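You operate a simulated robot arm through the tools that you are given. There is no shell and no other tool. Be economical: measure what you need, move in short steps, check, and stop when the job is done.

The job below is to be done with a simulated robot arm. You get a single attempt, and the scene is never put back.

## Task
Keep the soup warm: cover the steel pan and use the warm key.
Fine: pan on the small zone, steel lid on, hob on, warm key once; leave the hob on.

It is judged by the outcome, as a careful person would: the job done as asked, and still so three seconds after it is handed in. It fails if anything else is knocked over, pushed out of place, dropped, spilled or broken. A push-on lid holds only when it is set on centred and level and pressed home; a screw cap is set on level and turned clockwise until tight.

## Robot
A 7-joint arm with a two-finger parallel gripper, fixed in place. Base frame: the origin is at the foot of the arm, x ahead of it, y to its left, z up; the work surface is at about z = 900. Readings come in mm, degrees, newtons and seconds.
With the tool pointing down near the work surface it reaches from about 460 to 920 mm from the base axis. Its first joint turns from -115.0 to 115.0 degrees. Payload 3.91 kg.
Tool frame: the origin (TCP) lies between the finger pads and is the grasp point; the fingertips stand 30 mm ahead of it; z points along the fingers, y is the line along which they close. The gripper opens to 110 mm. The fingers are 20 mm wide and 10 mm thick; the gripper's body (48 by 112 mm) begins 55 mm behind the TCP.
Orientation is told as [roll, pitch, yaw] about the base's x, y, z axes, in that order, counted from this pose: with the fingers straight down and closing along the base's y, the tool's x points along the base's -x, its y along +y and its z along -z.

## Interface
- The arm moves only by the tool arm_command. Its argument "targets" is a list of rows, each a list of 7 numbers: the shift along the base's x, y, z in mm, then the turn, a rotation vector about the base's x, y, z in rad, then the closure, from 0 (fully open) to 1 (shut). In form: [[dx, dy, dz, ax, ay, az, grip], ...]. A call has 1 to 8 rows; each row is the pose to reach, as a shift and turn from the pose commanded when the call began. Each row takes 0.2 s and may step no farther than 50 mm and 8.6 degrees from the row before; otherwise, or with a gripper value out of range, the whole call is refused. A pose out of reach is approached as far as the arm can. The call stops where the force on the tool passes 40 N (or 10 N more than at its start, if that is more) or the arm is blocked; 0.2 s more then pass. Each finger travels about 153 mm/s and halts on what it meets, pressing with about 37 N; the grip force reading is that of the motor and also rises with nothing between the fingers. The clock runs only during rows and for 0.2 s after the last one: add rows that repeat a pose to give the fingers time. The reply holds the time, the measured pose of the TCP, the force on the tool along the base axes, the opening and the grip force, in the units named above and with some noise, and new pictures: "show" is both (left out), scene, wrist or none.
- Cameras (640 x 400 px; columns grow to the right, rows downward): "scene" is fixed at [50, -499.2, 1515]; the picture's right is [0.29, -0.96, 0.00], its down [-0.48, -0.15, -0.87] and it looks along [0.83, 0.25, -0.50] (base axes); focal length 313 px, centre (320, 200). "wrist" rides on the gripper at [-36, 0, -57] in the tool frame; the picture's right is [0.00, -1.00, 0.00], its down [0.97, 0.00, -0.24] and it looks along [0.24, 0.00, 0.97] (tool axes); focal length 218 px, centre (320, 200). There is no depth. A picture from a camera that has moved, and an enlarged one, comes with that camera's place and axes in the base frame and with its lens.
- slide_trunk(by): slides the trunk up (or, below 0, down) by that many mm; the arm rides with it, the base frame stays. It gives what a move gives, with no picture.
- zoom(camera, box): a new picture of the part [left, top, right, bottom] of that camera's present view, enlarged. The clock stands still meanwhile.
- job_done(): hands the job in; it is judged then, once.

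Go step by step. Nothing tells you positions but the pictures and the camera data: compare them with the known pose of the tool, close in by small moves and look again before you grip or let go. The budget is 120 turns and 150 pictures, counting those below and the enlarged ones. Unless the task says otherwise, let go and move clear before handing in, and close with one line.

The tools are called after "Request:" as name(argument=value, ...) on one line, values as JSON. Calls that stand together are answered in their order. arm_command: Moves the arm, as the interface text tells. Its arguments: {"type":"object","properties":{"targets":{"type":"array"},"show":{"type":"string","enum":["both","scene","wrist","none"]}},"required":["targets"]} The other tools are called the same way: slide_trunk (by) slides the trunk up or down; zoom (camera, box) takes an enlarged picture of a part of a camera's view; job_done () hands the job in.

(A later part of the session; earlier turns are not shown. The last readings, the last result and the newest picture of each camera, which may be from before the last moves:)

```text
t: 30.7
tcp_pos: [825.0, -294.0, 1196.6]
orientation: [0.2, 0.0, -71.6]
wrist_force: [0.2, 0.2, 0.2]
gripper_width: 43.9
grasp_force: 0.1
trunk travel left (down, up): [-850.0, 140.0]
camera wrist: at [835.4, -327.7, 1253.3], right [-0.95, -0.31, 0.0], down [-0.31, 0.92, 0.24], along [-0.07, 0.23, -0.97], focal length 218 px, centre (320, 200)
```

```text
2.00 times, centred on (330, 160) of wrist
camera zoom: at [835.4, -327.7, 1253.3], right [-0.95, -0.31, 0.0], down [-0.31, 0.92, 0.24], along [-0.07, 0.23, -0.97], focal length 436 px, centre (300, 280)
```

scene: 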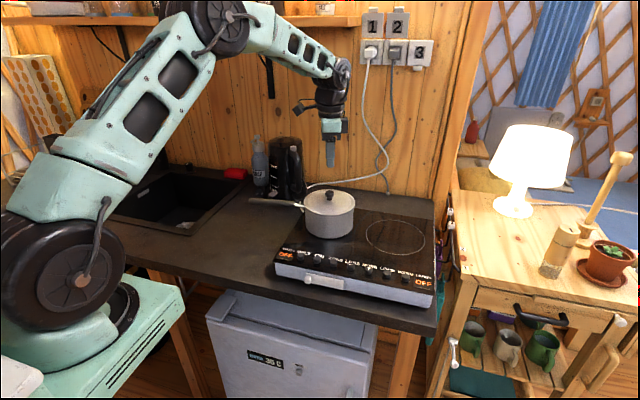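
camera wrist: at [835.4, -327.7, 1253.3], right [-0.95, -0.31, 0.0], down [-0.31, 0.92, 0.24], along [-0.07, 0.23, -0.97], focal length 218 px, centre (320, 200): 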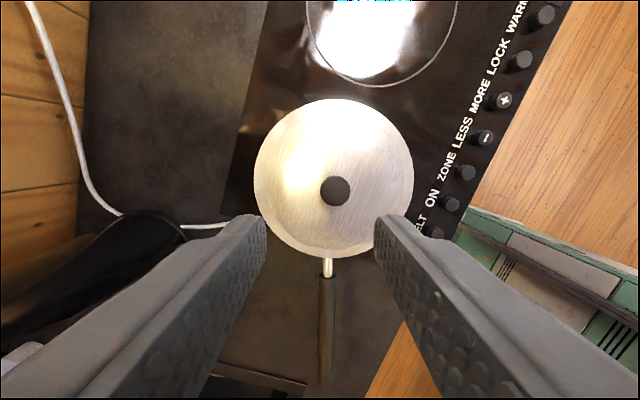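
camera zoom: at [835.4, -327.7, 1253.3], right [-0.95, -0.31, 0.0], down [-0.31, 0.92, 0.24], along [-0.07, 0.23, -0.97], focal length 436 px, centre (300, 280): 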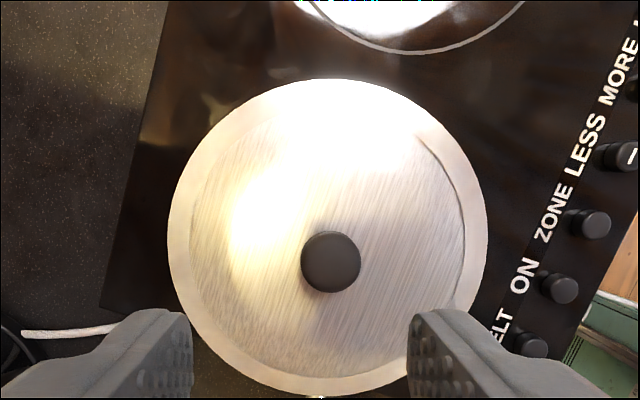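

After release the lid settled a few millimetres, perhaps off-centre towards the front. I'll look closer before acting.

Request:
zoom(camera="wrist", box=[250, 200, 410, 300])

Request:
zoom(camera="scene", box=[300, 200, 360, 240])

```text
4.00 times, centred on (330, 250) of wrist
camera zoom: at [835.4, -327.7, 1253.3], right [-0.95, -0.31, 0.0], down [-0.31, 0.92, 0.24], along [-0.07, 0.23, -0.97], focal length 873 px, centre (280, 0)
```

zoom: 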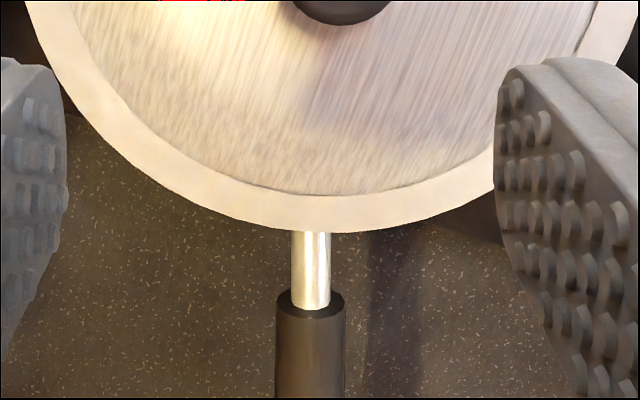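

```text
10.00 times, centred on (330, 220) of scene
camera zoom: at [50.0, -499.2, 1515.0], right [0.29, -0.96, 0.0], down [-0.48, -0.15, -0.87], along [0.83, 0.25, -0.5], focal length 3129 px, centre (220, 0)
```

zoom: 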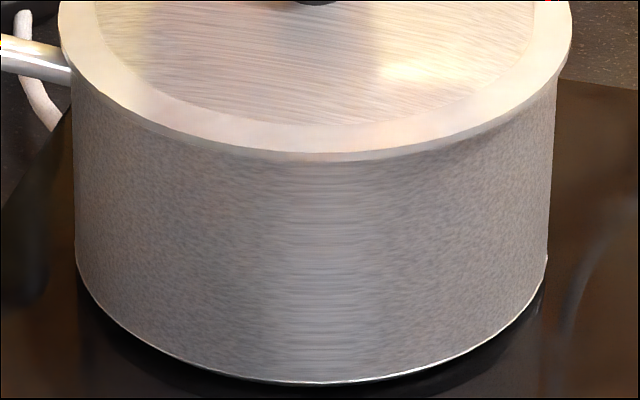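

The lid looks level but shifted about 5 mm to the front. I'll take a lower side view with the wrist camera from the handle side to judge the seating.

Request:
arm_command(targets=[[-10, 30, 0, -0.137, -0.046, 0, 0.6], [-20, 60, 0, -0.275, -0.091, 0, 0.6], [-30, 90, 0, -0.412, -0.137, 0, 0.6], [-40, 120, 0, -0.55, -0.183, 0, 0.6], [-50, 150, 0, -0.687, -0.229, 0, 0.6], [-60, 175, -15, -0.824, -0.274, 0, 0.6], [-65, 185, -35, -0.96, -0.32, 0, 0.6], [-68, 190, -50, -1.1, -0.366, 0, 0.6]])

```text
t: 32.5
tcp_pos: [752.6, -104.6, 1146.9]
orientation: [0.6, -66.7, -71.9]
wrist_force: [-0.3, -1.5, 0.8]
gripper_width: 43.9
grasp_force: 0.1
trunk travel left (down, up): [-850.0, 140.0]
camera wrist: at [739.1, -69.2, 1200.9], right [-0.95, -0.32, 0.0], down [-0.19, 0.57, -0.8], along [0.26, -0.75, -0.6], focal length 218 px, centre (320, 200)
```

scene: 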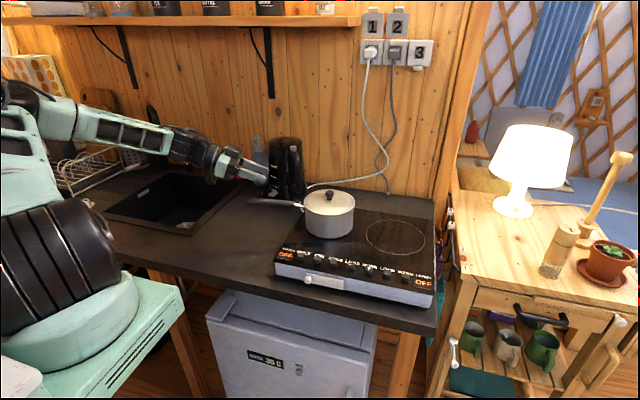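
wrist: 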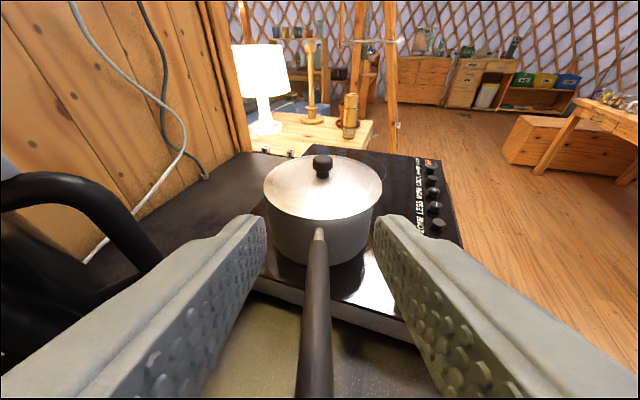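

Request:
zoom(camera="wrist", box=[250, 140, 400, 270])

```text
3.08 times, centred on (325, 205) of wrist
camera zoom: at [739.1, -69.2, 1200.9], right [-0.95, -0.32, 0.0], down [-0.19, 0.57, -0.8], along [0.26, -0.75, -0.6], focal length 672 px, centre (305, 185)
```

zoom: 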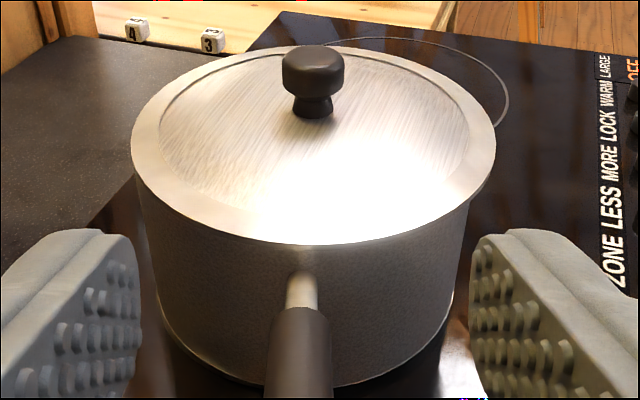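

The lid sits flush and level but about 4 mm towards -x, probably dragged when the fingers opened while pressing. I'll go back above the knob, regrip, recentre, press, and unload before opening.

Request:
arm_command(targets=[[3, -5, 15, 0.137, 0.046, 0, 0.6], [8, -15, 35, 0.275, 0.091, 0, 0.6], [18, -40, 50, 0.412, 0.137, 0, 0.6], [28, -70, 50, 0.55, 0.183, 0, 0.6], [38, -100, 50, 0.687, 0.229, 0, 0.6], [48, -130, 50, 0.824, 0.274, 0, 0.6], [56, -160, 50, 0.96, 0.32, 0, 0.6], [60, -192, 50, 1.1, 0.366, 0, 0.6]], show="none")

Request:
arm_command(targets=[[0, -1, -30, 0, 0, 0, 0.6], [0, -1, -50, 0, 0, 0, 0.6], [0, -1, -50, 0, 0, 0, 0.6]], show="wrist")

```text
t: 34.3
tcp_pos: [812.7, -296.4, 1196.7]
orientation: [0.3, 0.1, -71.6]
wrist_force: [0.1, 0.4, -0.2]
gripper_width: 44.5
grasp_force: 0.0
trunk travel left (down, up): [-850.0, 140.0]
```

```text
t: 35.1
tcp_pos: [815.0, -298.0, 1144.9]
orientation: [0.3, -0.2, -71.7]
wrist_force: [-0.2, 0.0, 0.2]
gripper_width: 44.0
grasp_force: 0.0
trunk travel left (down, up): [-850.0, 140.0]
camera wrist: at [824.9, -332.2, 1200.7], right [-0.95, -0.32, -0.01], down [-0.31, 0.92, 0.24], along [-0.07, 0.23, -0.97], focal length 218 px, centre (320, 200)
```

wrist: 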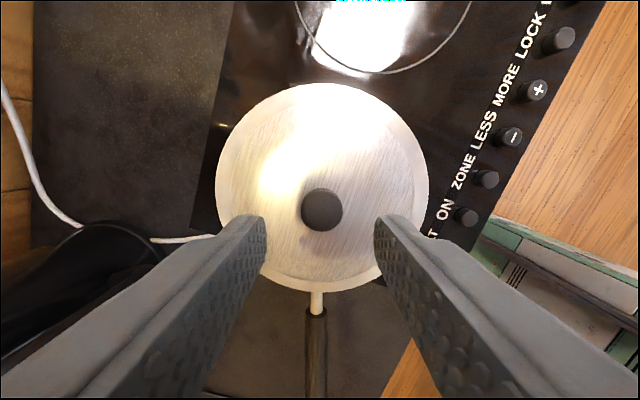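

Request:
arm_command(targets=[[-0.3, -1.5, -25, -0.005, 0.0035, 0, 0.6], [-0.3, -1.5, -45, -0.005, 0.0035, 0, 0.6], [-0.3, -1.5, -53, -0.005, 0.0035, 0, 0.6], [-0.3, -1.5, -53, -0.005, 0.0035, 0, 0.6]], show="wrist")

Request:
zoom(camera="scene", box=[295, 180, 365, 230])

```text
t: 36.1
tcp_pos: [812.0, -299.3, 1091.8]
orientation: [-0.1, -0.4, -71.6]
wrist_force: [0.6, -0.3, 0.0]
gripper_width: 44.0
grasp_force: 0.2
trunk travel left (down, up): [-850.0, 140.0]
camera wrist: at [823.3, -334.8, 1147.9], right [-0.95, -0.32, 0.0], down [-0.31, 0.92, 0.23], along [-0.07, 0.22, -0.97], focal length 218 px, centre (320, 200)
```

wrist: 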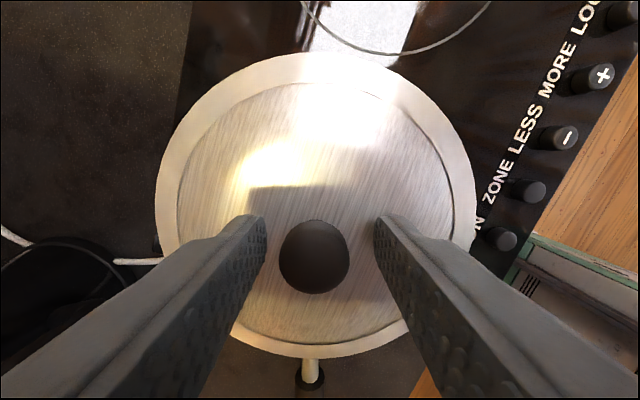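

```text
8.00 times, centred on (330, 205) of scene
camera zoom: at [50.0, -499.2, 1515.0], right [0.29, -0.96, 0.0], down [-0.48, -0.15, -0.87], along [0.83, 0.25, -0.5], focal length 2503 px, centre (240, 160)
```

zoom: 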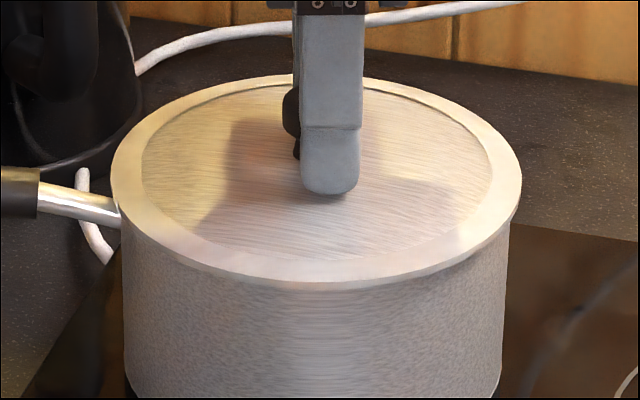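

Request:
arm_command(targets=[[1.9, 0.6, -1.5, 0, 0.004, 0, 0.6], [1.9, 0.6, -2, 0, 0.004, 0, 0.8], [1.9, 0.6, -2, 0, 0.004, 0, 1], [1.9, 0.6, -2, 0, 0.004, 0, 1]], show="wrist")

```text
t: 37.1
tcp_pos: [815.5, -299.2, 1090.7]
orientation: [-0.1, -0.3, -71.6]
wrist_force: [0.7, -0.6, 3.1]
gripper_width: 23.4
grasp_force: 37.2
trunk travel left (down, up): [-850.0, 140.0]
camera wrist: at [826.6, -333.9, 1147.6], right [-0.95, -0.32, 0.0], down [-0.31, 0.92, 0.23], along [-0.08, 0.22, -0.97], focal length 218 px, centre (320, 200)
```

wrist: 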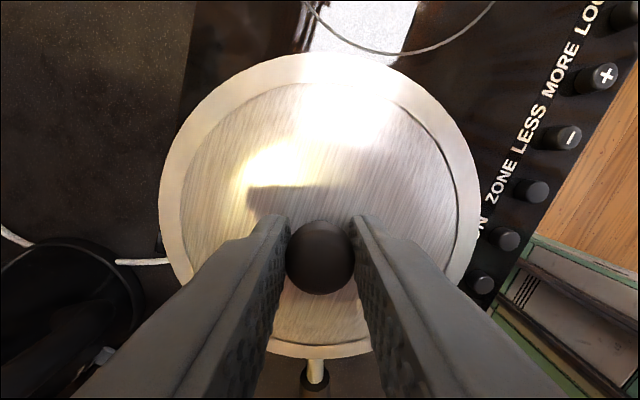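

Gripped; the pan centre lies about 3.4 mm from the lid along (+.95, +.32). I'll lift 6 mm, shift, level the tool and lower.

Request:
arm_command(targets=[[0, 0, 3, 0.002, 0.001, 0, 1], [0, 0, 7, 0.005, 0.0017, 0, 1], [2, 0.7, 7, 0.005, 0.0017, 0, 1], [3.2, 1.1, 7, 0.005, 0.0017, 0, 1], [3.2, 1.1, 7, 0.005, 0.0017, 0, 1]], show="wrist")

Request:
zoom(camera="scene", box=[295, 180, 365, 230])

Request:
zoom(camera="wrist", box=[240, 300, 400, 400])

```text
t: 38.3
tcp_pos: [819.2, -297.8, 1098.7]
orientation: [-0.2, 0.1, -71.7]
wrist_force: [-0.5, 0.1, -1.7]
gripper_width: 23.6
grasp_force: 37.6
trunk travel left (down, up): [-850.0, 140.0]
camera wrist: at [830.0, -333.0, 1154.6], right [-0.95, -0.32, 0.0], down [-0.31, 0.92, 0.24], along [-0.08, 0.23, -0.97], focal length 218 px, centre (320, 200)
```

wrist: 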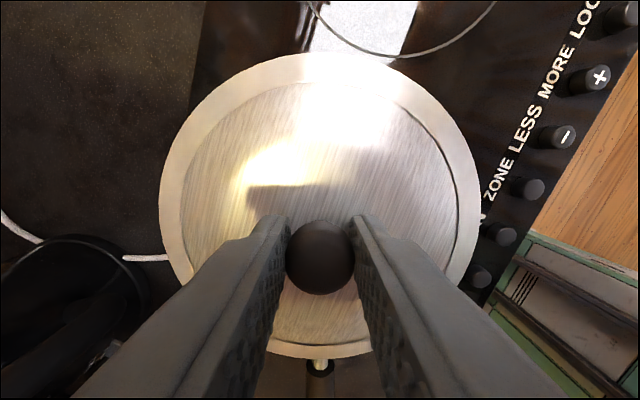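

```text
8.00 times, centred on (330, 205) of scene
camera zoom: at [50.0, -499.2, 1515.0], right [0.29, -0.96, 0.0], down [-0.48, -0.15, -0.87], along [0.83, 0.25, -0.5], focal length 2503 px, centre (240, 160)
```

zoom: 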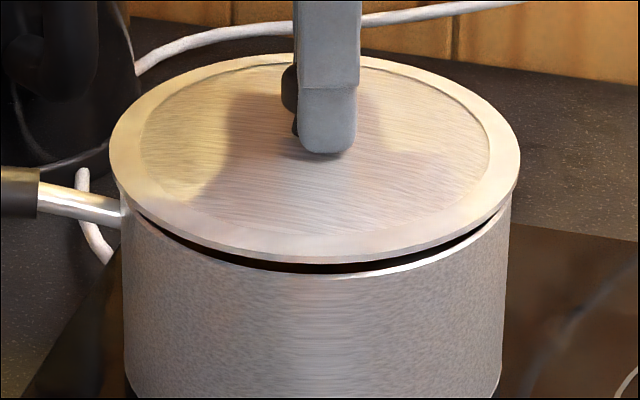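

```text
4.00 times, centred on (320, 350) of wrist
camera zoom: at [830.0, -333.0, 1154.6], right [-0.95, -0.32, 0.0], down [-0.31, 0.92, 0.24], along [-0.08, 0.23, -0.97], focal length 873 px, centre (320, -400)
```

zoom: 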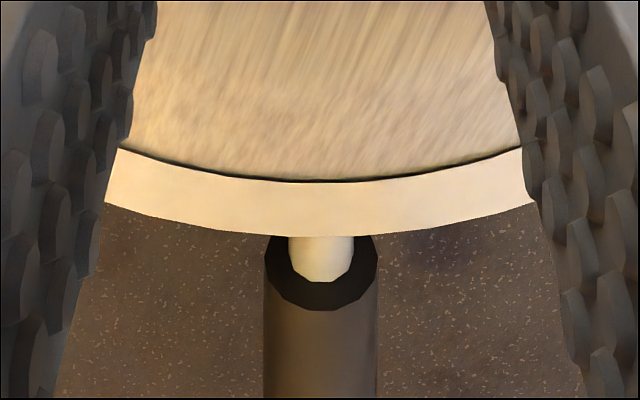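

Aligned with the handle axis in the wrist view and within 1 mm in the scene view. I'll lower and press.

Request:
arm_command(targets=[[0.2, -0.7, -3, 0, 0, 0, 1], [0.2, -0.7, -6, 0, 0, 0, 1], [0.2, -0.7, -8, 0, 0, 0, 1], [0.2, -0.7, -10, 0, 0, 0, 1], [0.2, -0.7, -12, 0, 0, 0, 1], [0.2, -0.7, -12, 0, 0, 0, 1]], show="wrist")

Request:
zoom(camera="scene", box=[295, 180, 365, 230])

```text
t: 39.7
tcp_pos: [819.2, -298.3, 1089.0]
orientation: [0.0, 0.0, -71.6]
wrist_force: [-2.4, -1.6, 29.4]
gripper_width: 23.7
grasp_force: 36.8
trunk travel left (down, up): [-850.0, 140.0]
camera wrist: at [830.3, -332.5, 1144.9], right [-0.95, -0.31, 0.0], down [-0.31, 0.92, 0.24], along [-0.07, 0.23, -0.97], focal length 218 px, centre (320, 200)
```

wrist: 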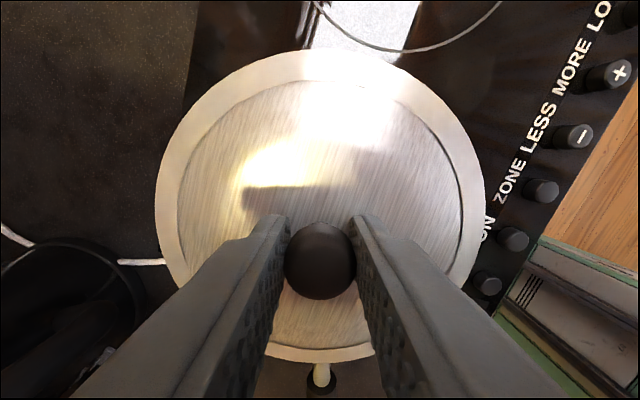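

```text
8.00 times, centred on (330, 205) of scene
camera zoom: at [50.0, -499.2, 1515.0], right [0.29, -0.96, 0.0], down [-0.48, -0.15, -0.87], along [0.83, 0.25, -0.5], focal length 2503 px, centre (240, 160)
```

zoom: 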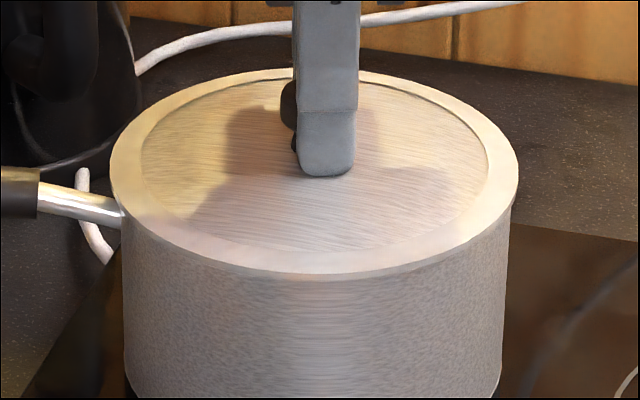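

The lid is flush and centred at 29 N. I'll press slightly more, then unload before opening.

Request:
arm_command(targets=[[0, 0, -1, 0, 0, 0, 1], [0, 0, -1.8, 0, 0, 0, 1], [0, 0, -1.8, 0, 0, 0, 1]], show="none")

Request:
arm_command(targets=[[0, 0, 1.5, 0, 0, 0, 1], [0, 0, 3, 0, 0, 0, 1], [0, 0, 3, 0, 0, 0, 1]], show="none")

```text
t: 40.4
tcp_pos: [821.2, -298.7, 1088.1]
orientation: [0.0, -0.3, -71.6]
wrist_force: [-1.7, -0.6, 13.9]
gripper_width: 23.6
grasp_force: 36.7
trunk travel left (down, up): [-850.0, 140.0]
stopped in row 3: the force on the tool passed its limit (the readings are from after the stop); the commanded pose is now the measured one
```

```text
t: 41.2
tcp_pos: [819.1, -297.9, 1090.8]
orientation: [-0.1, -0.2, -71.6]
wrist_force: [-0.3, 0.2, -1.0]
gripper_width: 23.5
grasp_force: 36.7
trunk travel left (down, up): [-850.0, 140.0]
```

Request:
arm_command(targets=[[0, 0, -1, 0, 0, 0, 1], [0, 0, -1, 0, 0, 0, 1]], show="wrist")

Request:
zoom(camera="scene", box=[295, 180, 365, 230])

```text
t: 41.8
tcp_pos: [818.8, -298.0, 1087.7]
orientation: [0.0, -0.2, -71.6]
wrist_force: [-0.1, 0.6, -1.3]
gripper_width: 23.6
grasp_force: 37.2
trunk travel left (down, up): [-850.0, 140.0]
camera wrist: at [831.3, -332.7, 1145.4], right [-0.95, -0.32, 0.0], down [-0.31, 0.92, 0.24], along [-0.08, 0.23, -0.97], focal length 218 px, centre (320, 200)
```

wrist: 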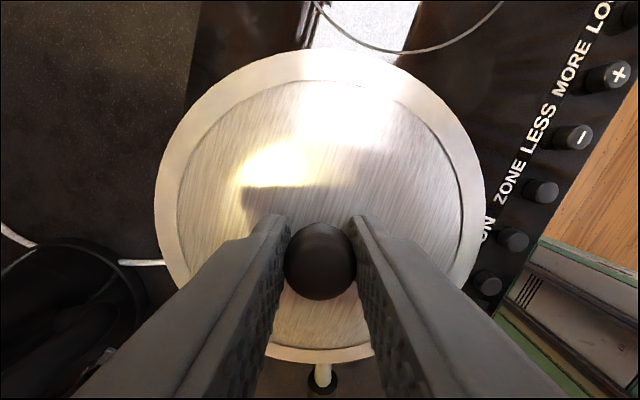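

```text
8.00 times, centred on (330, 205) of scene
camera zoom: at [50.0, -499.2, 1515.0], right [0.29, -0.96, 0.0], down [-0.48, -0.15, -0.87], along [0.83, 0.25, -0.5], focal length 2503 px, centre (240, 160)
```

zoom: 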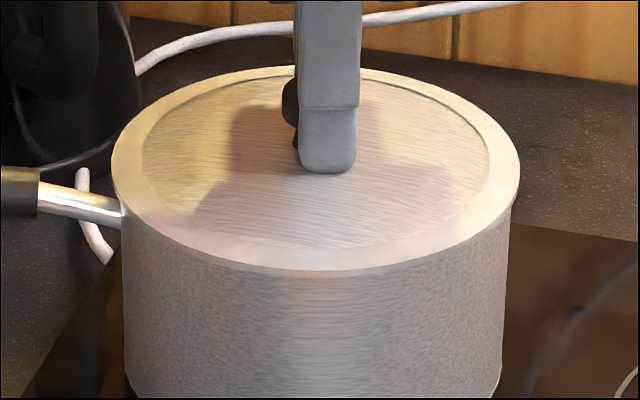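

Request:
arm_command(targets=[[0, 0, -0.7, 0, 0, 0, 1], [0, 0, -1.4, 0, 0, 0, 1], [0, 0, -1.4, 0, 0, 0, 1]], show="none")

```text
t: 42.6
tcp_pos: [819.9, -297.7, 1088.3]
orientation: [0.1, -0.1, -71.7]
wrist_force: [1.8, 0.5, 6.5]
gripper_width: 23.3
grasp_force: 37.2
trunk travel left (down, up): [-850.0, 140.0]
```

Request:
arm_command(targets=[[0, 0, 0.7, 0, 0, 0, 1], [0, 0, 1, 0, 0, 0, 0.7], [0, 0, 4, 0, 0, 0, 0.6], [0, 0, 40, 0, 0, 0, 0.6], [0, 0, 80, 0, 0, 0, 0.6], [0, 0, 108, 0, 0, 0, 0.6], [0, 0, 108, 0, 0, 0, 0.6]], show="wrist")

Request:
zoom(camera="scene", box=[295, 180, 365, 230])

Request:
zoom(camera="wrist", box=[250, 170, 410, 290])

```text
t: 44.2
tcp_pos: [822.0, -297.5, 1194.4]
orientation: [-0.1, -0.2, -71.7]
wrist_force: [1.2, -0.1, 0.8]
gripper_width: 44.2
grasp_force: 0.0
trunk travel left (down, up): [-850.0, 140.0]
camera wrist: at [833.5, -331.8, 1250.7], right [-0.95, -0.32, 0.0], down [-0.31, 0.92, 0.24], along [-0.08, 0.22, -0.97], focal length 218 px, centre (320, 200)
```

wrist: 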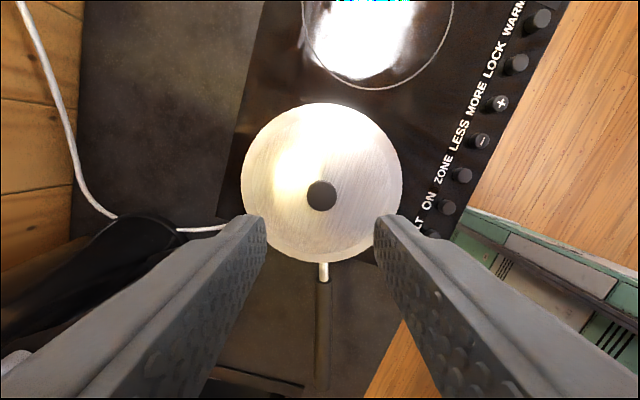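

```text
8.00 times, centred on (330, 205) of scene
camera zoom: at [50.0, -499.2, 1515.0], right [0.29, -0.96, 0.0], down [-0.48, -0.15, -0.87], along [0.83, 0.25, -0.5], focal length 2503 px, centre (240, 160)
```

zoom: 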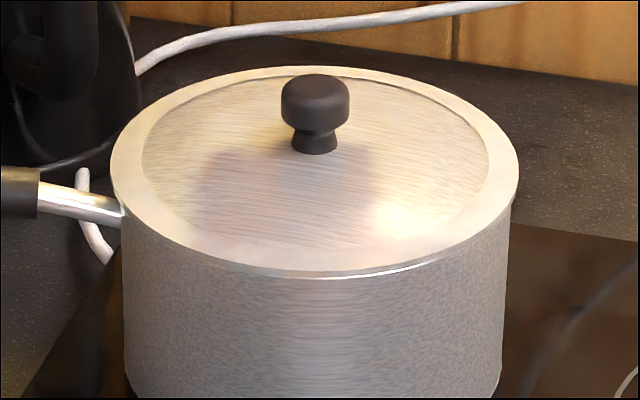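

```text
3.33 times, centred on (330, 230) of wrist
camera zoom: at [833.5, -331.8, 1250.7], right [-0.95, -0.32, 0.0], down [-0.31, 0.92, 0.24], along [-0.08, 0.22, -0.97], focal length 728 px, centre (287, 100)
```

zoom: 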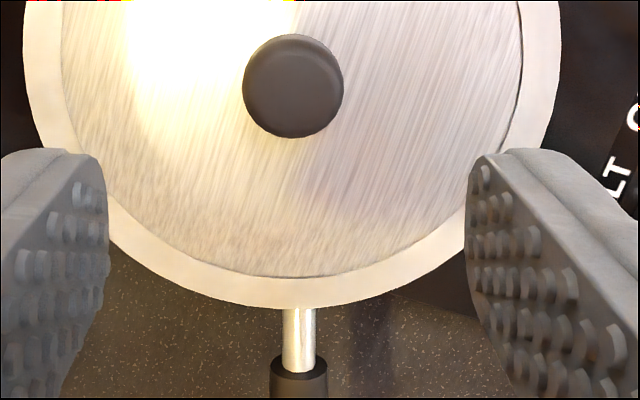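

The lid now looks centred within 2 mm and level. I'll close the fingers and press straight down on the knob's top to seat it fully.

Request:
arm_command(targets=[[-2, 1.5, -20, 0, 0, 0, 1], [-2, 1.5, -50, 0, 0, 0, 1], [-2, 1.5, -70, 0, 0, 0, 1], [-2, 1.5, -75, 0, 0, 0, 1], [-2, 1.5, -78, 0, 0, 0, 1], [-2, 1.5, -81, 0, 0, 0, 1], [-2, 1.5, -84, 0, 0, 0, 1], [-2, 1.5, -87, 0, 0, 0, 1]], show="wrist")

Request:
zoom(camera="scene", box=[295, 180, 365, 230])

```text
t: 46.0
tcp_pos: [819.4, -296.1, 1113.1]
orientation: [0.2, -0.4, -71.6]
wrist_force: [-5.7, -0.2, 25.7]
gripper_width: 0.1
grasp_force: 36.8
trunk travel left (down, up): [-850.0, 140.0]
camera wrist: at [829.4, -330.7, 1169.6], right [-0.95, -0.32, 0.0], down [-0.31, 0.92, 0.23], along [-0.07, 0.22, -0.97], focal length 218 px, centre (320, 200)
```

wrist: 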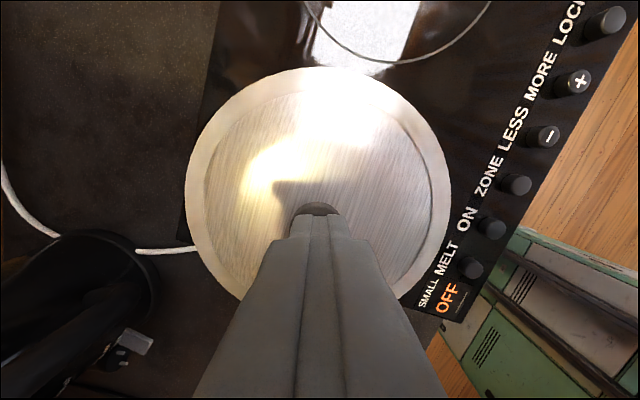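

```text
8.00 times, centred on (330, 205) of scene
camera zoom: at [50.0, -499.2, 1515.0], right [0.29, -0.96, 0.0], down [-0.48, -0.15, -0.87], along [0.83, 0.25, -0.5], focal length 2503 px, centre (240, 160)
```

zoom: 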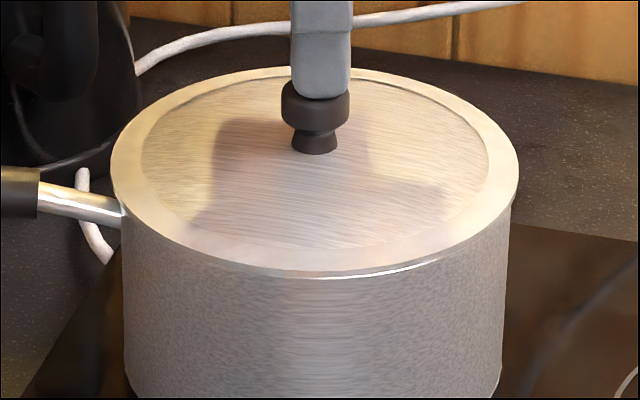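

Request:
zoom(camera="scene", box=[318, 200, 362, 228])

Request:
zoom(camera="scene", box=[298, 200, 342, 228])

```text
14.29 times, centred on (340, 214) of scene
camera zoom: at [50.0, -499.2, 1515.0], right [0.29, -0.96, 0.0], down [-0.48, -0.15, -0.87], along [0.83, 0.25, -0.5], focal length 4469 px, centre (34, 0)
```

zoom: 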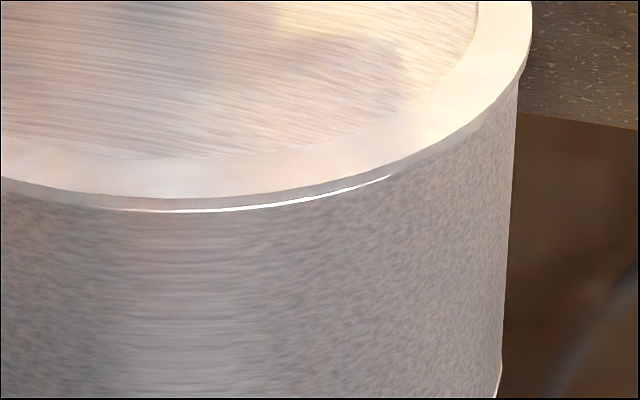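

```text
14.29 times, centred on (320, 214) of scene
camera zoom: at [50.0, -499.2, 1515.0], right [0.29, -0.96, 0.0], down [-0.48, -0.15, -0.87], along [0.83, 0.25, -0.5], focal length 4469 px, centre (320, 0)
```

zoom: 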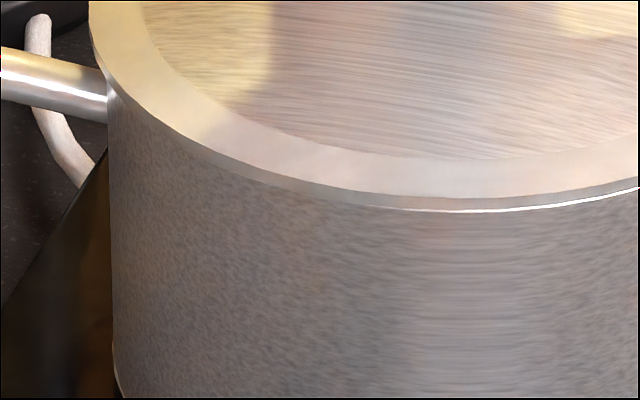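

The flange is flush on the rim, with the lid about 2-3 mm towards the back. I'll rise, reopen and hover to recentre it by a light squeeze of the knob with no vertical load.

Request:
arm_command(targets=[[0, 0, 10, 0, 0, 0, 1], [0, 0, 30, 0, 0, 0, 1], [-1, -1, 50, 0.006, 0.002, 0, 0.6], [-2, -3, 50, 0.006, 0.002, 0, 0.6], [-2, -3, 50, 0.006, 0.002, 0, 0.6]], show="wrist")

Request:
zoom(camera="wrist", box=[220, 170, 420, 320])

```text
t: 47.2
tcp_pos: [817.3, -299.8, 1157.4]
orientation: [0.0, 0.2, -71.5]
wrist_force: [-0.5, 0.7, -0.3]
gripper_width: 43.9
grasp_force: 0.0
trunk travel left (down, up): [-850.0, 140.0]
camera wrist: at [828.3, -334.3, 1213.3], right [-0.95, -0.32, 0.0], down [-0.31, 0.92, 0.24], along [-0.08, 0.23, -0.97], focal length 218 px, centre (320, 200)
```

wrist: 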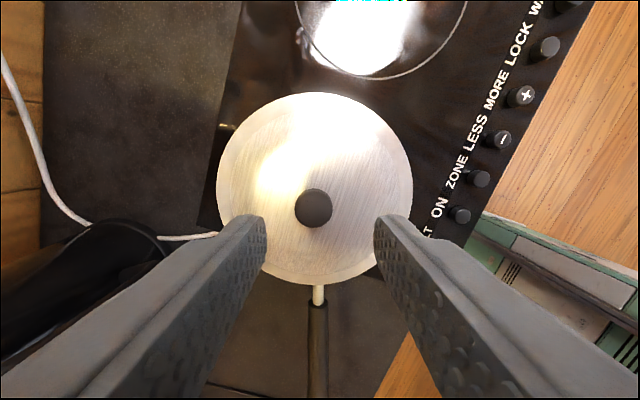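

```text
2.67 times, centred on (320, 245) of wrist
camera zoom: at [828.3, -334.3, 1213.3], right [-0.95, -0.32, 0.0], down [-0.31, 0.92, 0.24], along [-0.08, 0.23, -0.97], focal length 582 px, centre (320, 80)
```

zoom: 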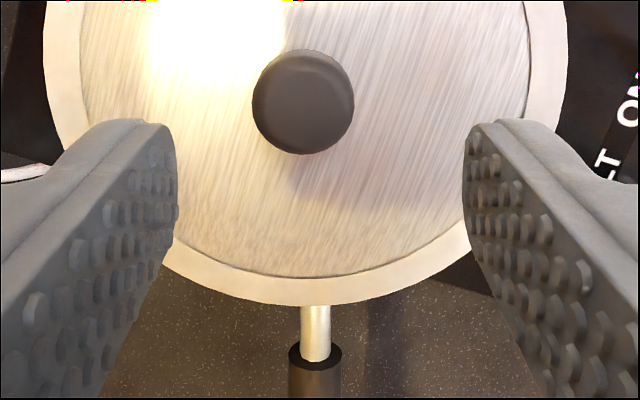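

Request:
arm_command(targets=[[1.1, 0.4, -30, 0, 0, 0, 0.6], [1.1, 0.4, -55, 0, 0, 0, 0.6], [1.1, 0.4, -65, 0, 0, 0, 0.6], [1.1, 0.4, -65, 0, 0, 0, 0.6], [1.1, 0.4, -65, 0, 0, 0, 0.82], [1.1, 0.4, -65, 0, 0, 0, 1], [1.1, 0.4, -65, 0, 0, 0, 1]], show="wrist")

Request:
zoom(camera="scene", box=[295, 180, 365, 230])

```text
t: 48.8
tcp_pos: [816.9, -297.1, 1094.8]
orientation: [0.0, 0.1, -71.6]
wrist_force: [0.6, 0.4, 0.2]
gripper_width: 23.6
grasp_force: 36.9
trunk travel left (down, up): [-850.0, 140.0]
camera wrist: at [827.8, -332.8, 1150.2], right [-0.95, -0.32, 0.0], down [-0.31, 0.92, 0.24], along [-0.08, 0.23, -0.97], focal length 218 px, centre (320, 200)
```

wrist: 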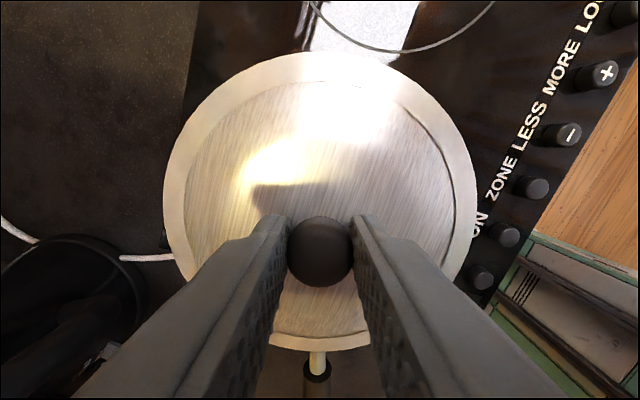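

```text
8.00 times, centred on (330, 205) of scene
camera zoom: at [50.0, -499.2, 1515.0], right [0.29, -0.96, 0.0], down [-0.48, -0.15, -0.87], along [0.83, 0.25, -0.5], focal length 2503 px, centre (240, 160)
```

zoom: 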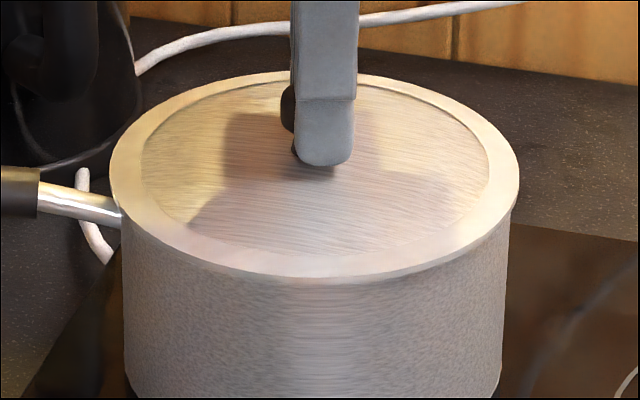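

The lid is now centred on the pan. I'll open without load and rise.

Request:
arm_command(targets=[[0, 0, 0, 0, 0, 0, 0.9], [0, 0, 0, 0, 0, 0, 0.7], [0, 0, 0, 0, 0, 0, 0.6], [0, 0, 30, 0, 0, 0, 0.6], [0, 0, 65, 0, 0, 0, 0.6], [0, 0, 65, 0, 0, 0, 0.6]], show="none")

Request:
zoom(camera="wrist", box=[200, 80, 440, 320])

Request:
zoom(camera="scene", box=[295, 180, 365, 230])

```text
t: 50.2
tcp_pos: [815.8, -297.4, 1158.9]
orientation: [0.0, 0.2, -71.6]
wrist_force: [0.4, 0.6, 0.1]
gripper_width: 44.2
grasp_force: 0.1
trunk travel left (down, up): [-850.0, 140.0]
```

```text
1.67 times, centred on (320, 200) of wrist
camera zoom: at [828.3, -332.1, 1214.1], right [-0.95, -0.32, 0.0], down [-0.31, 0.92, 0.24], along [-0.08, 0.23, -0.97], focal length 364 px, centre (320, 200)
```

zoom: 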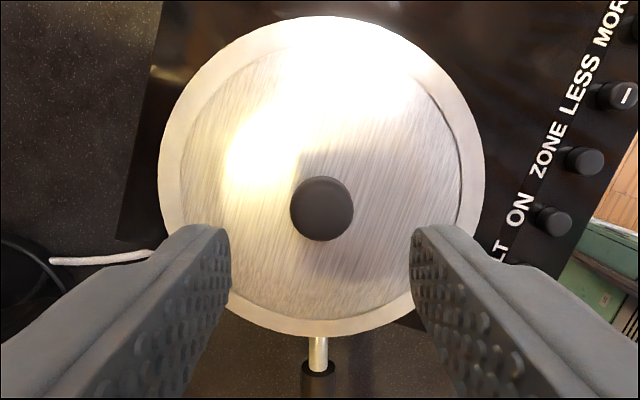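

```text
8.00 times, centred on (330, 205) of scene
camera zoom: at [50.0, -499.2, 1515.0], right [0.29, -0.96, 0.0], down [-0.48, -0.15, -0.87], along [0.83, 0.25, -0.5], focal length 2503 px, centre (240, 160)
```

zoom: 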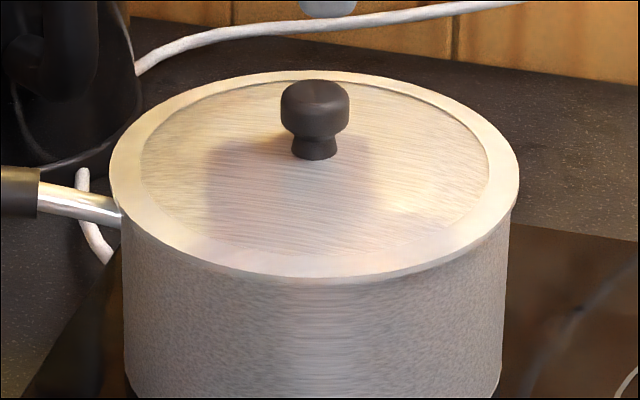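

The lid is centred within about 1.5 mm and level. One more vertical press on the knob top, then retreat upward.

Request:
arm_command(targets=[[0, 0, 0, 0, 0, 0, 1], [0, 0, -30, 0, 0, 0, 1], [0, 0, -40, 0, 0, 0, 1], [0, 0, -44, 0, 0, 0, 1], [0, 0, -47, 0, 0, 0, 1], [0, 0, -50, 0, 0, 0, 1]], show="none")

Request:
arm_command(targets=[[0, 0, 5, 0, 0, 0, 1], [0, 0, 30, 0, 0, 0, 1], [0, 0, 70, 0, 0, 0, 1], [0, 0, 90, 0, 0, 0, 1]], show="none")

Request:
zoom(camera="scene", box=[290, 180, 370, 250])

```text
t: 51.8
tcp_pos: [819.0, -299.1, 1113.4]
orientation: [0.6, -0.1, -71.6]
wrist_force: [0.1, 2.3, 16.7]
gripper_width: 0.2
grasp_force: 37.4
trunk travel left (down, up): [-850.0, 140.0]
stopped in row 6: the force on the tool passed its limit (the readings are from after the stop); the commanded pose is now the measured one
```

```text
t: 52.8
tcp_pos: [817.7, -298.9, 1203.4]
orientation: [0.2, 0.0, -71.6]
wrist_force: [0.2, 0.3, -0.3]
gripper_width: 0.0
grasp_force: 36.5
trunk travel left (down, up): [-850.0, 140.0]
```

```text
5.71 times, centred on (330, 215) of scene
camera zoom: at [50.0, -499.2, 1515.0], right [0.29, -0.96, 0.0], down [-0.48, -0.15, -0.87], along [0.83, 0.25, -0.5], focal length 1788 px, centre (263, 114)
```

zoom: 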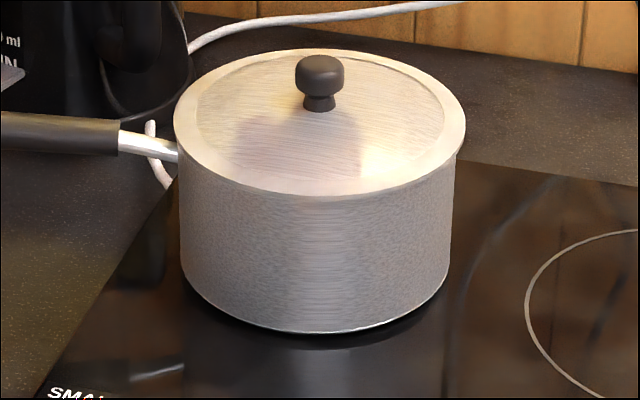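

The lid is on, flush and centred. Next I'll move over the ON key near (648, -310).

Request:
arm_command(targets=[[-40, -3, 0, 0, 0, 0, 1], [-80, -6, 0, 0, 0, 0, 1], [-120, -9, -20, 0, 0, 0, 1], [-150, -11, -60, 0, 0, 0, 1], [-169, -12, -100, 0, 0, 0, 1], [-169, -12, -120, 0, 0, 0, 1], [-169, -12, -120, 0, 0, 0, 1]])

Request:
zoom(camera="scene", box=[260, 220, 400, 310])

```text
t: 54.4
tcp_pos: [648.3, -312.3, 1081.8]
orientation: [0.3, -0.2, -71.6]
wrist_force: [-0.3, 0.6, 0.4]
gripper_width: 0.0
grasp_force: 37.2
trunk travel left (down, up): [-850.0, 140.0]
camera wrist: at [659.7, -346.2, 1138.8], right [-0.95, -0.32, 0.0], down [-0.31, 0.92, 0.24], along [-0.07, 0.23, -0.97], focal length 218 px, centre (320, 200)
```

scene: 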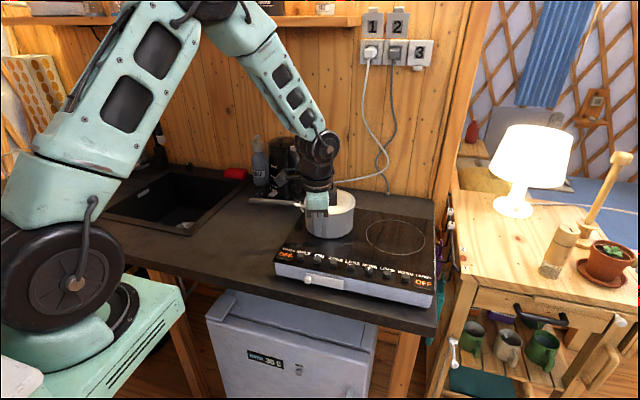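
wrist: 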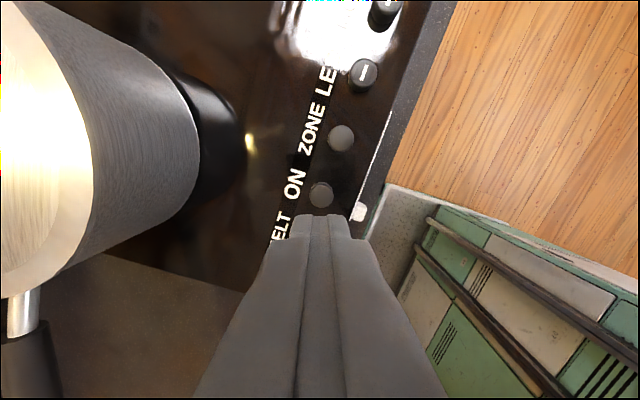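

```text
4.44 times, centred on (330, 265) of scene
camera zoom: at [50.0, -499.2, 1515.0], right [0.29, -0.96, 0.0], down [-0.48, -0.15, -0.87], along [0.83, 0.25, -0.5], focal length 1390 px, centre (276, -89)
```

zoom: 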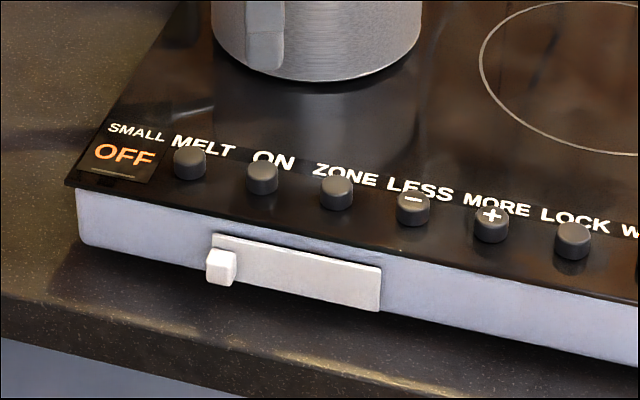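

The ON key is exactly on the tool axis. I'll descend close, then press in small steps.

Request:
arm_command(targets=[[0, 0, -40, 0, 0, 0, 1], [0, 0, -66, 0, 0, 0, 1], [0, 0, -66, 0, 0, 0, 1]], show="wrist")

Request:
zoom(camera="scene", box=[270, 225, 370, 295])

```text
t: 55.2
tcp_pos: [649.0, -310.9, 1015.4]
orientation: [0.3, 0.0, -71.6]
wrist_force: [-1.8, 0.5, 0.8]
gripper_width: 0.2
grasp_force: 37.1
trunk travel left (down, up): [-850.0, 140.0]
camera wrist: at [660.4, -345.9, 1070.8], right [-0.95, -0.32, -0.01], down [-0.31, 0.92, 0.24], along [-0.07, 0.23, -0.97], focal length 218 px, centre (320, 200)
```

wrist: 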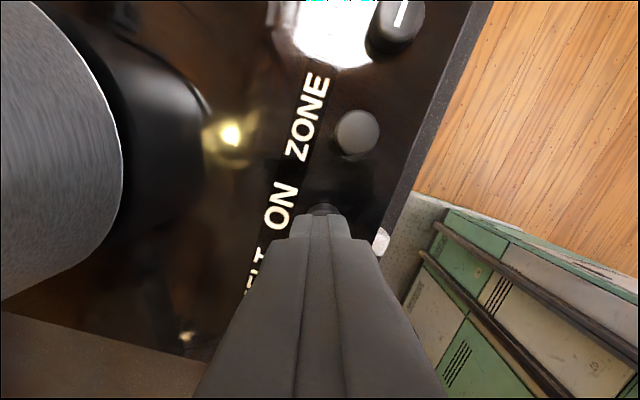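

```text
5.71 times, centred on (320, 260) of scene
camera zoom: at [50.0, -499.2, 1515.0], right [0.29, -0.96, 0.0], down [-0.48, -0.15, -0.87], along [0.83, 0.25, -0.5], focal length 1788 px, centre (320, -143)
```

zoom: 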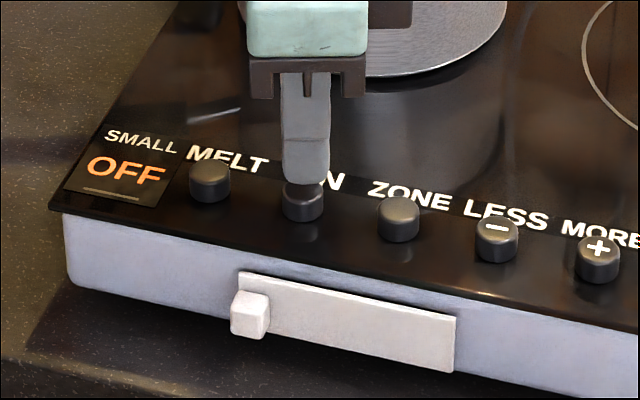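

Request:
arm_command(targets=[[0, -0.5, -3, 0, 0, 0, 1], [0, -0.5, -6, 0, 0, 0, 1]], show="none")

```text
t: 55.8
tcp_pos: [648.3, -312.3, 1008.7]
orientation: [0.2, 0.0, -71.6]
wrist_force: [0.4, 0.2, 0.0]
gripper_width: 0.0
grasp_force: 37.2
trunk travel left (down, up): [-850.0, 140.0]
```

Request:
arm_command(targets=[[0, 0, -2, 0, 0, 0, 1], [0, 0, -4, 0, 0, 0, 1]], show="none")

Request:
zoom(camera="scene", box=[270, 225, 370, 295])

```text
t: 56.4
tcp_pos: [649.4, -311.0, 1004.7]
orientation: [0.4, -0.1, -71.6]
wrist_force: [0.4, 0.4, 0.4]
gripper_width: 0.0
grasp_force: 37.1
trunk travel left (down, up): [-850.0, 140.0]
```

```text
5.71 times, centred on (320, 260) of scene
camera zoom: at [50.0, -499.2, 1515.0], right [0.29, -0.96, 0.0], down [-0.48, -0.15, -0.87], along [0.83, 0.25, -0.5], focal length 1788 px, centre (320, -143)
```

zoom: 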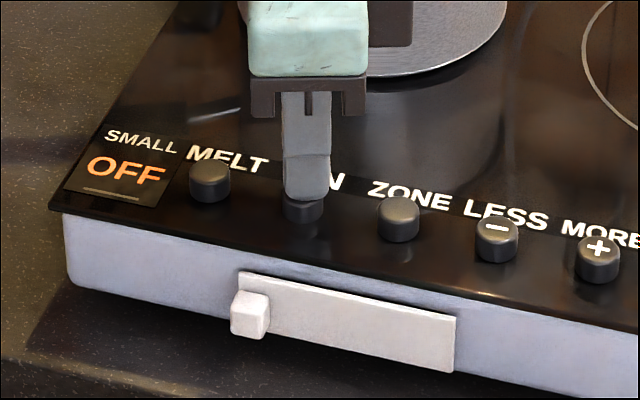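

Request:
arm_command(targets=[[-1, 0, -2, 0, 0, 0, 1], [-1, 0, -3.5, 0, 0, 0, 1]], show="none")

Request:
zoom(camera="scene", box=[270, 225, 370, 295])

```text
t: 57.0
tcp_pos: [649.2, -309.8, 1001.9]
orientation: [0.3, 0.0, -71.6]
wrist_force: [1.3, -1.2, 3.3]
gripper_width: 0.1
grasp_force: 36.7
trunk travel left (down, up): [-850.0, 140.0]
```

```text
5.71 times, centred on (320, 260) of scene
camera zoom: at [50.0, -499.2, 1515.0], right [0.29, -0.96, 0.0], down [-0.48, -0.15, -0.87], along [0.83, 0.25, -0.5], focal length 1788 px, centre (320, -143)
```

zoom: 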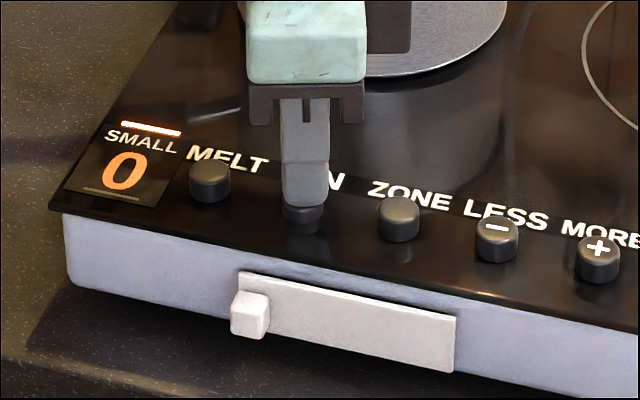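

ON works: the hob is on, with SMALL selected and showing 0. I'll lift off and move over to the WARM key, about 220 mm further to -y.

Request:
arm_command(targets=[[0, 0, 20, 0, 0, 0, 1], [0, 0, 60, 0, 0, 0, 1], [0, -45, 75, 0, 0, 0, 1], [0, -90, 75, 0, 0, 0, 1], [0, -135, 75, 0, 0, 0, 1], [0, -180, 75, 0, 0, 0, 1], [0, -220, 75, 0, 0, 0, 1], [0, -220, 75, 0, 0, 0, 1]])

Request:
zoom(camera="scene", box=[270, 230, 450, 310])

```text
t: 58.8
tcp_pos: [648.6, -530.7, 1075.2]
orientation: [0.2, 0.0, -71.6]
wrist_force: [-0.9, -0.3, 0.4]
gripper_width: 0.0
grasp_force: 37.2
trunk travel left (down, up): [-850.0, 140.0]
camera wrist: at [660.1, -565.8, 1130.3], right [-0.95, -0.32, 0.0], down [-0.31, 0.92, 0.24], along [-0.07, 0.23, -0.97], focal length 218 px, centre (320, 200)
```

scene: 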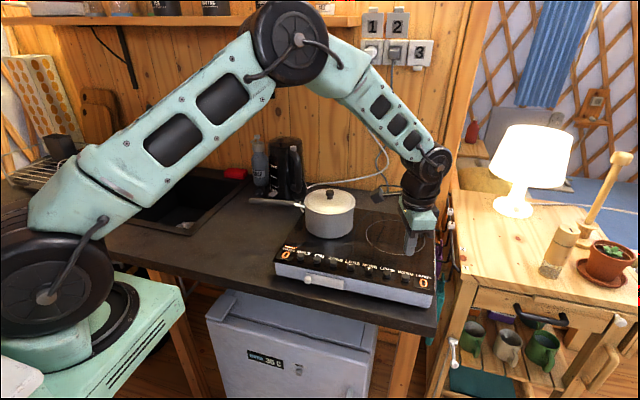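
wrist: 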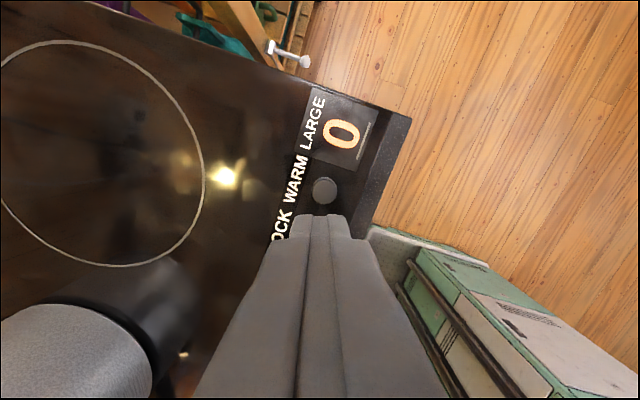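

```text
3.56 times, centred on (360, 270) of scene
camera zoom: at [50.0, -499.2, 1515.0], right [0.29, -0.96, 0.0], down [-0.48, -0.15, -0.87], along [0.83, 0.25, -0.5], focal length 1112 px, centre (178, -49)
```

zoom: 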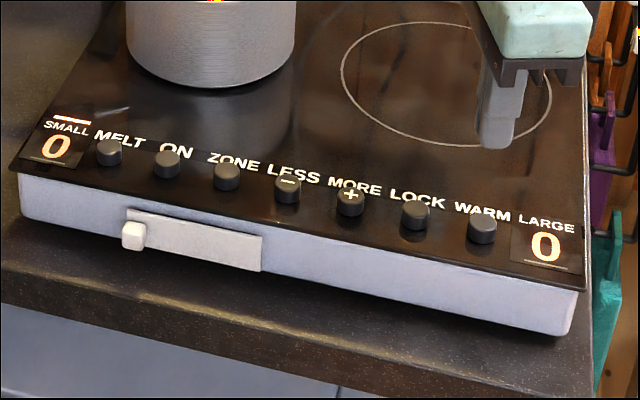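

The WARM key is a few mm off the tool axis; SMALL is still selected. I'll correct and descend to just above it.

Request:
arm_command(targets=[[-1.7, -4.5, -35, 0, 0, 0, 1], [-1.7, -4.5, -60, 0, 0, 0, 1], [-1.7, -4.5, -66, 0, 0, 0, 1], [-1.7, -4.5, -66, 0, 0, 0, 1]], show="wrist")

Request:
zoom(camera="scene", box=[350, 230, 450, 310])

```text
t: 59.8
tcp_pos: [648.3, -534.9, 1008.1]
orientation: [0.3, 0.0, -71.6]
wrist_force: [0.0, 0.6, -0.7]
gripper_width: 0.0
grasp_force: 37.0
trunk travel left (down, up): [-850.0, 140.0]
camera wrist: at [659.0, -568.7, 1064.0], right [-0.95, -0.32, 0.0], down [-0.31, 0.92, 0.24], along [-0.07, 0.23, -0.97], focal length 218 px, centre (320, 200)
```

wrist: 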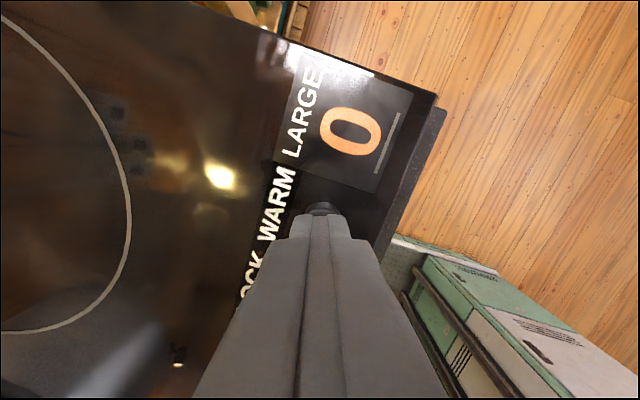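

```text
5.00 times, centred on (400, 270) of scene
camera zoom: at [50.0, -499.2, 1515.0], right [0.29, -0.96, 0.0], down [-0.48, -0.15, -0.87], along [0.83, 0.25, -0.5], focal length 1564 px, centre (-80, -150)
```

zoom: 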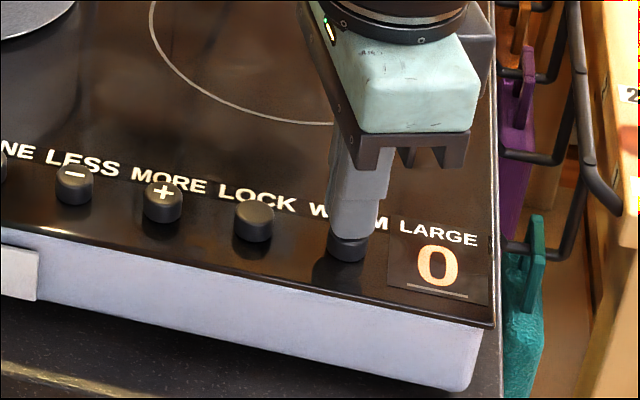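

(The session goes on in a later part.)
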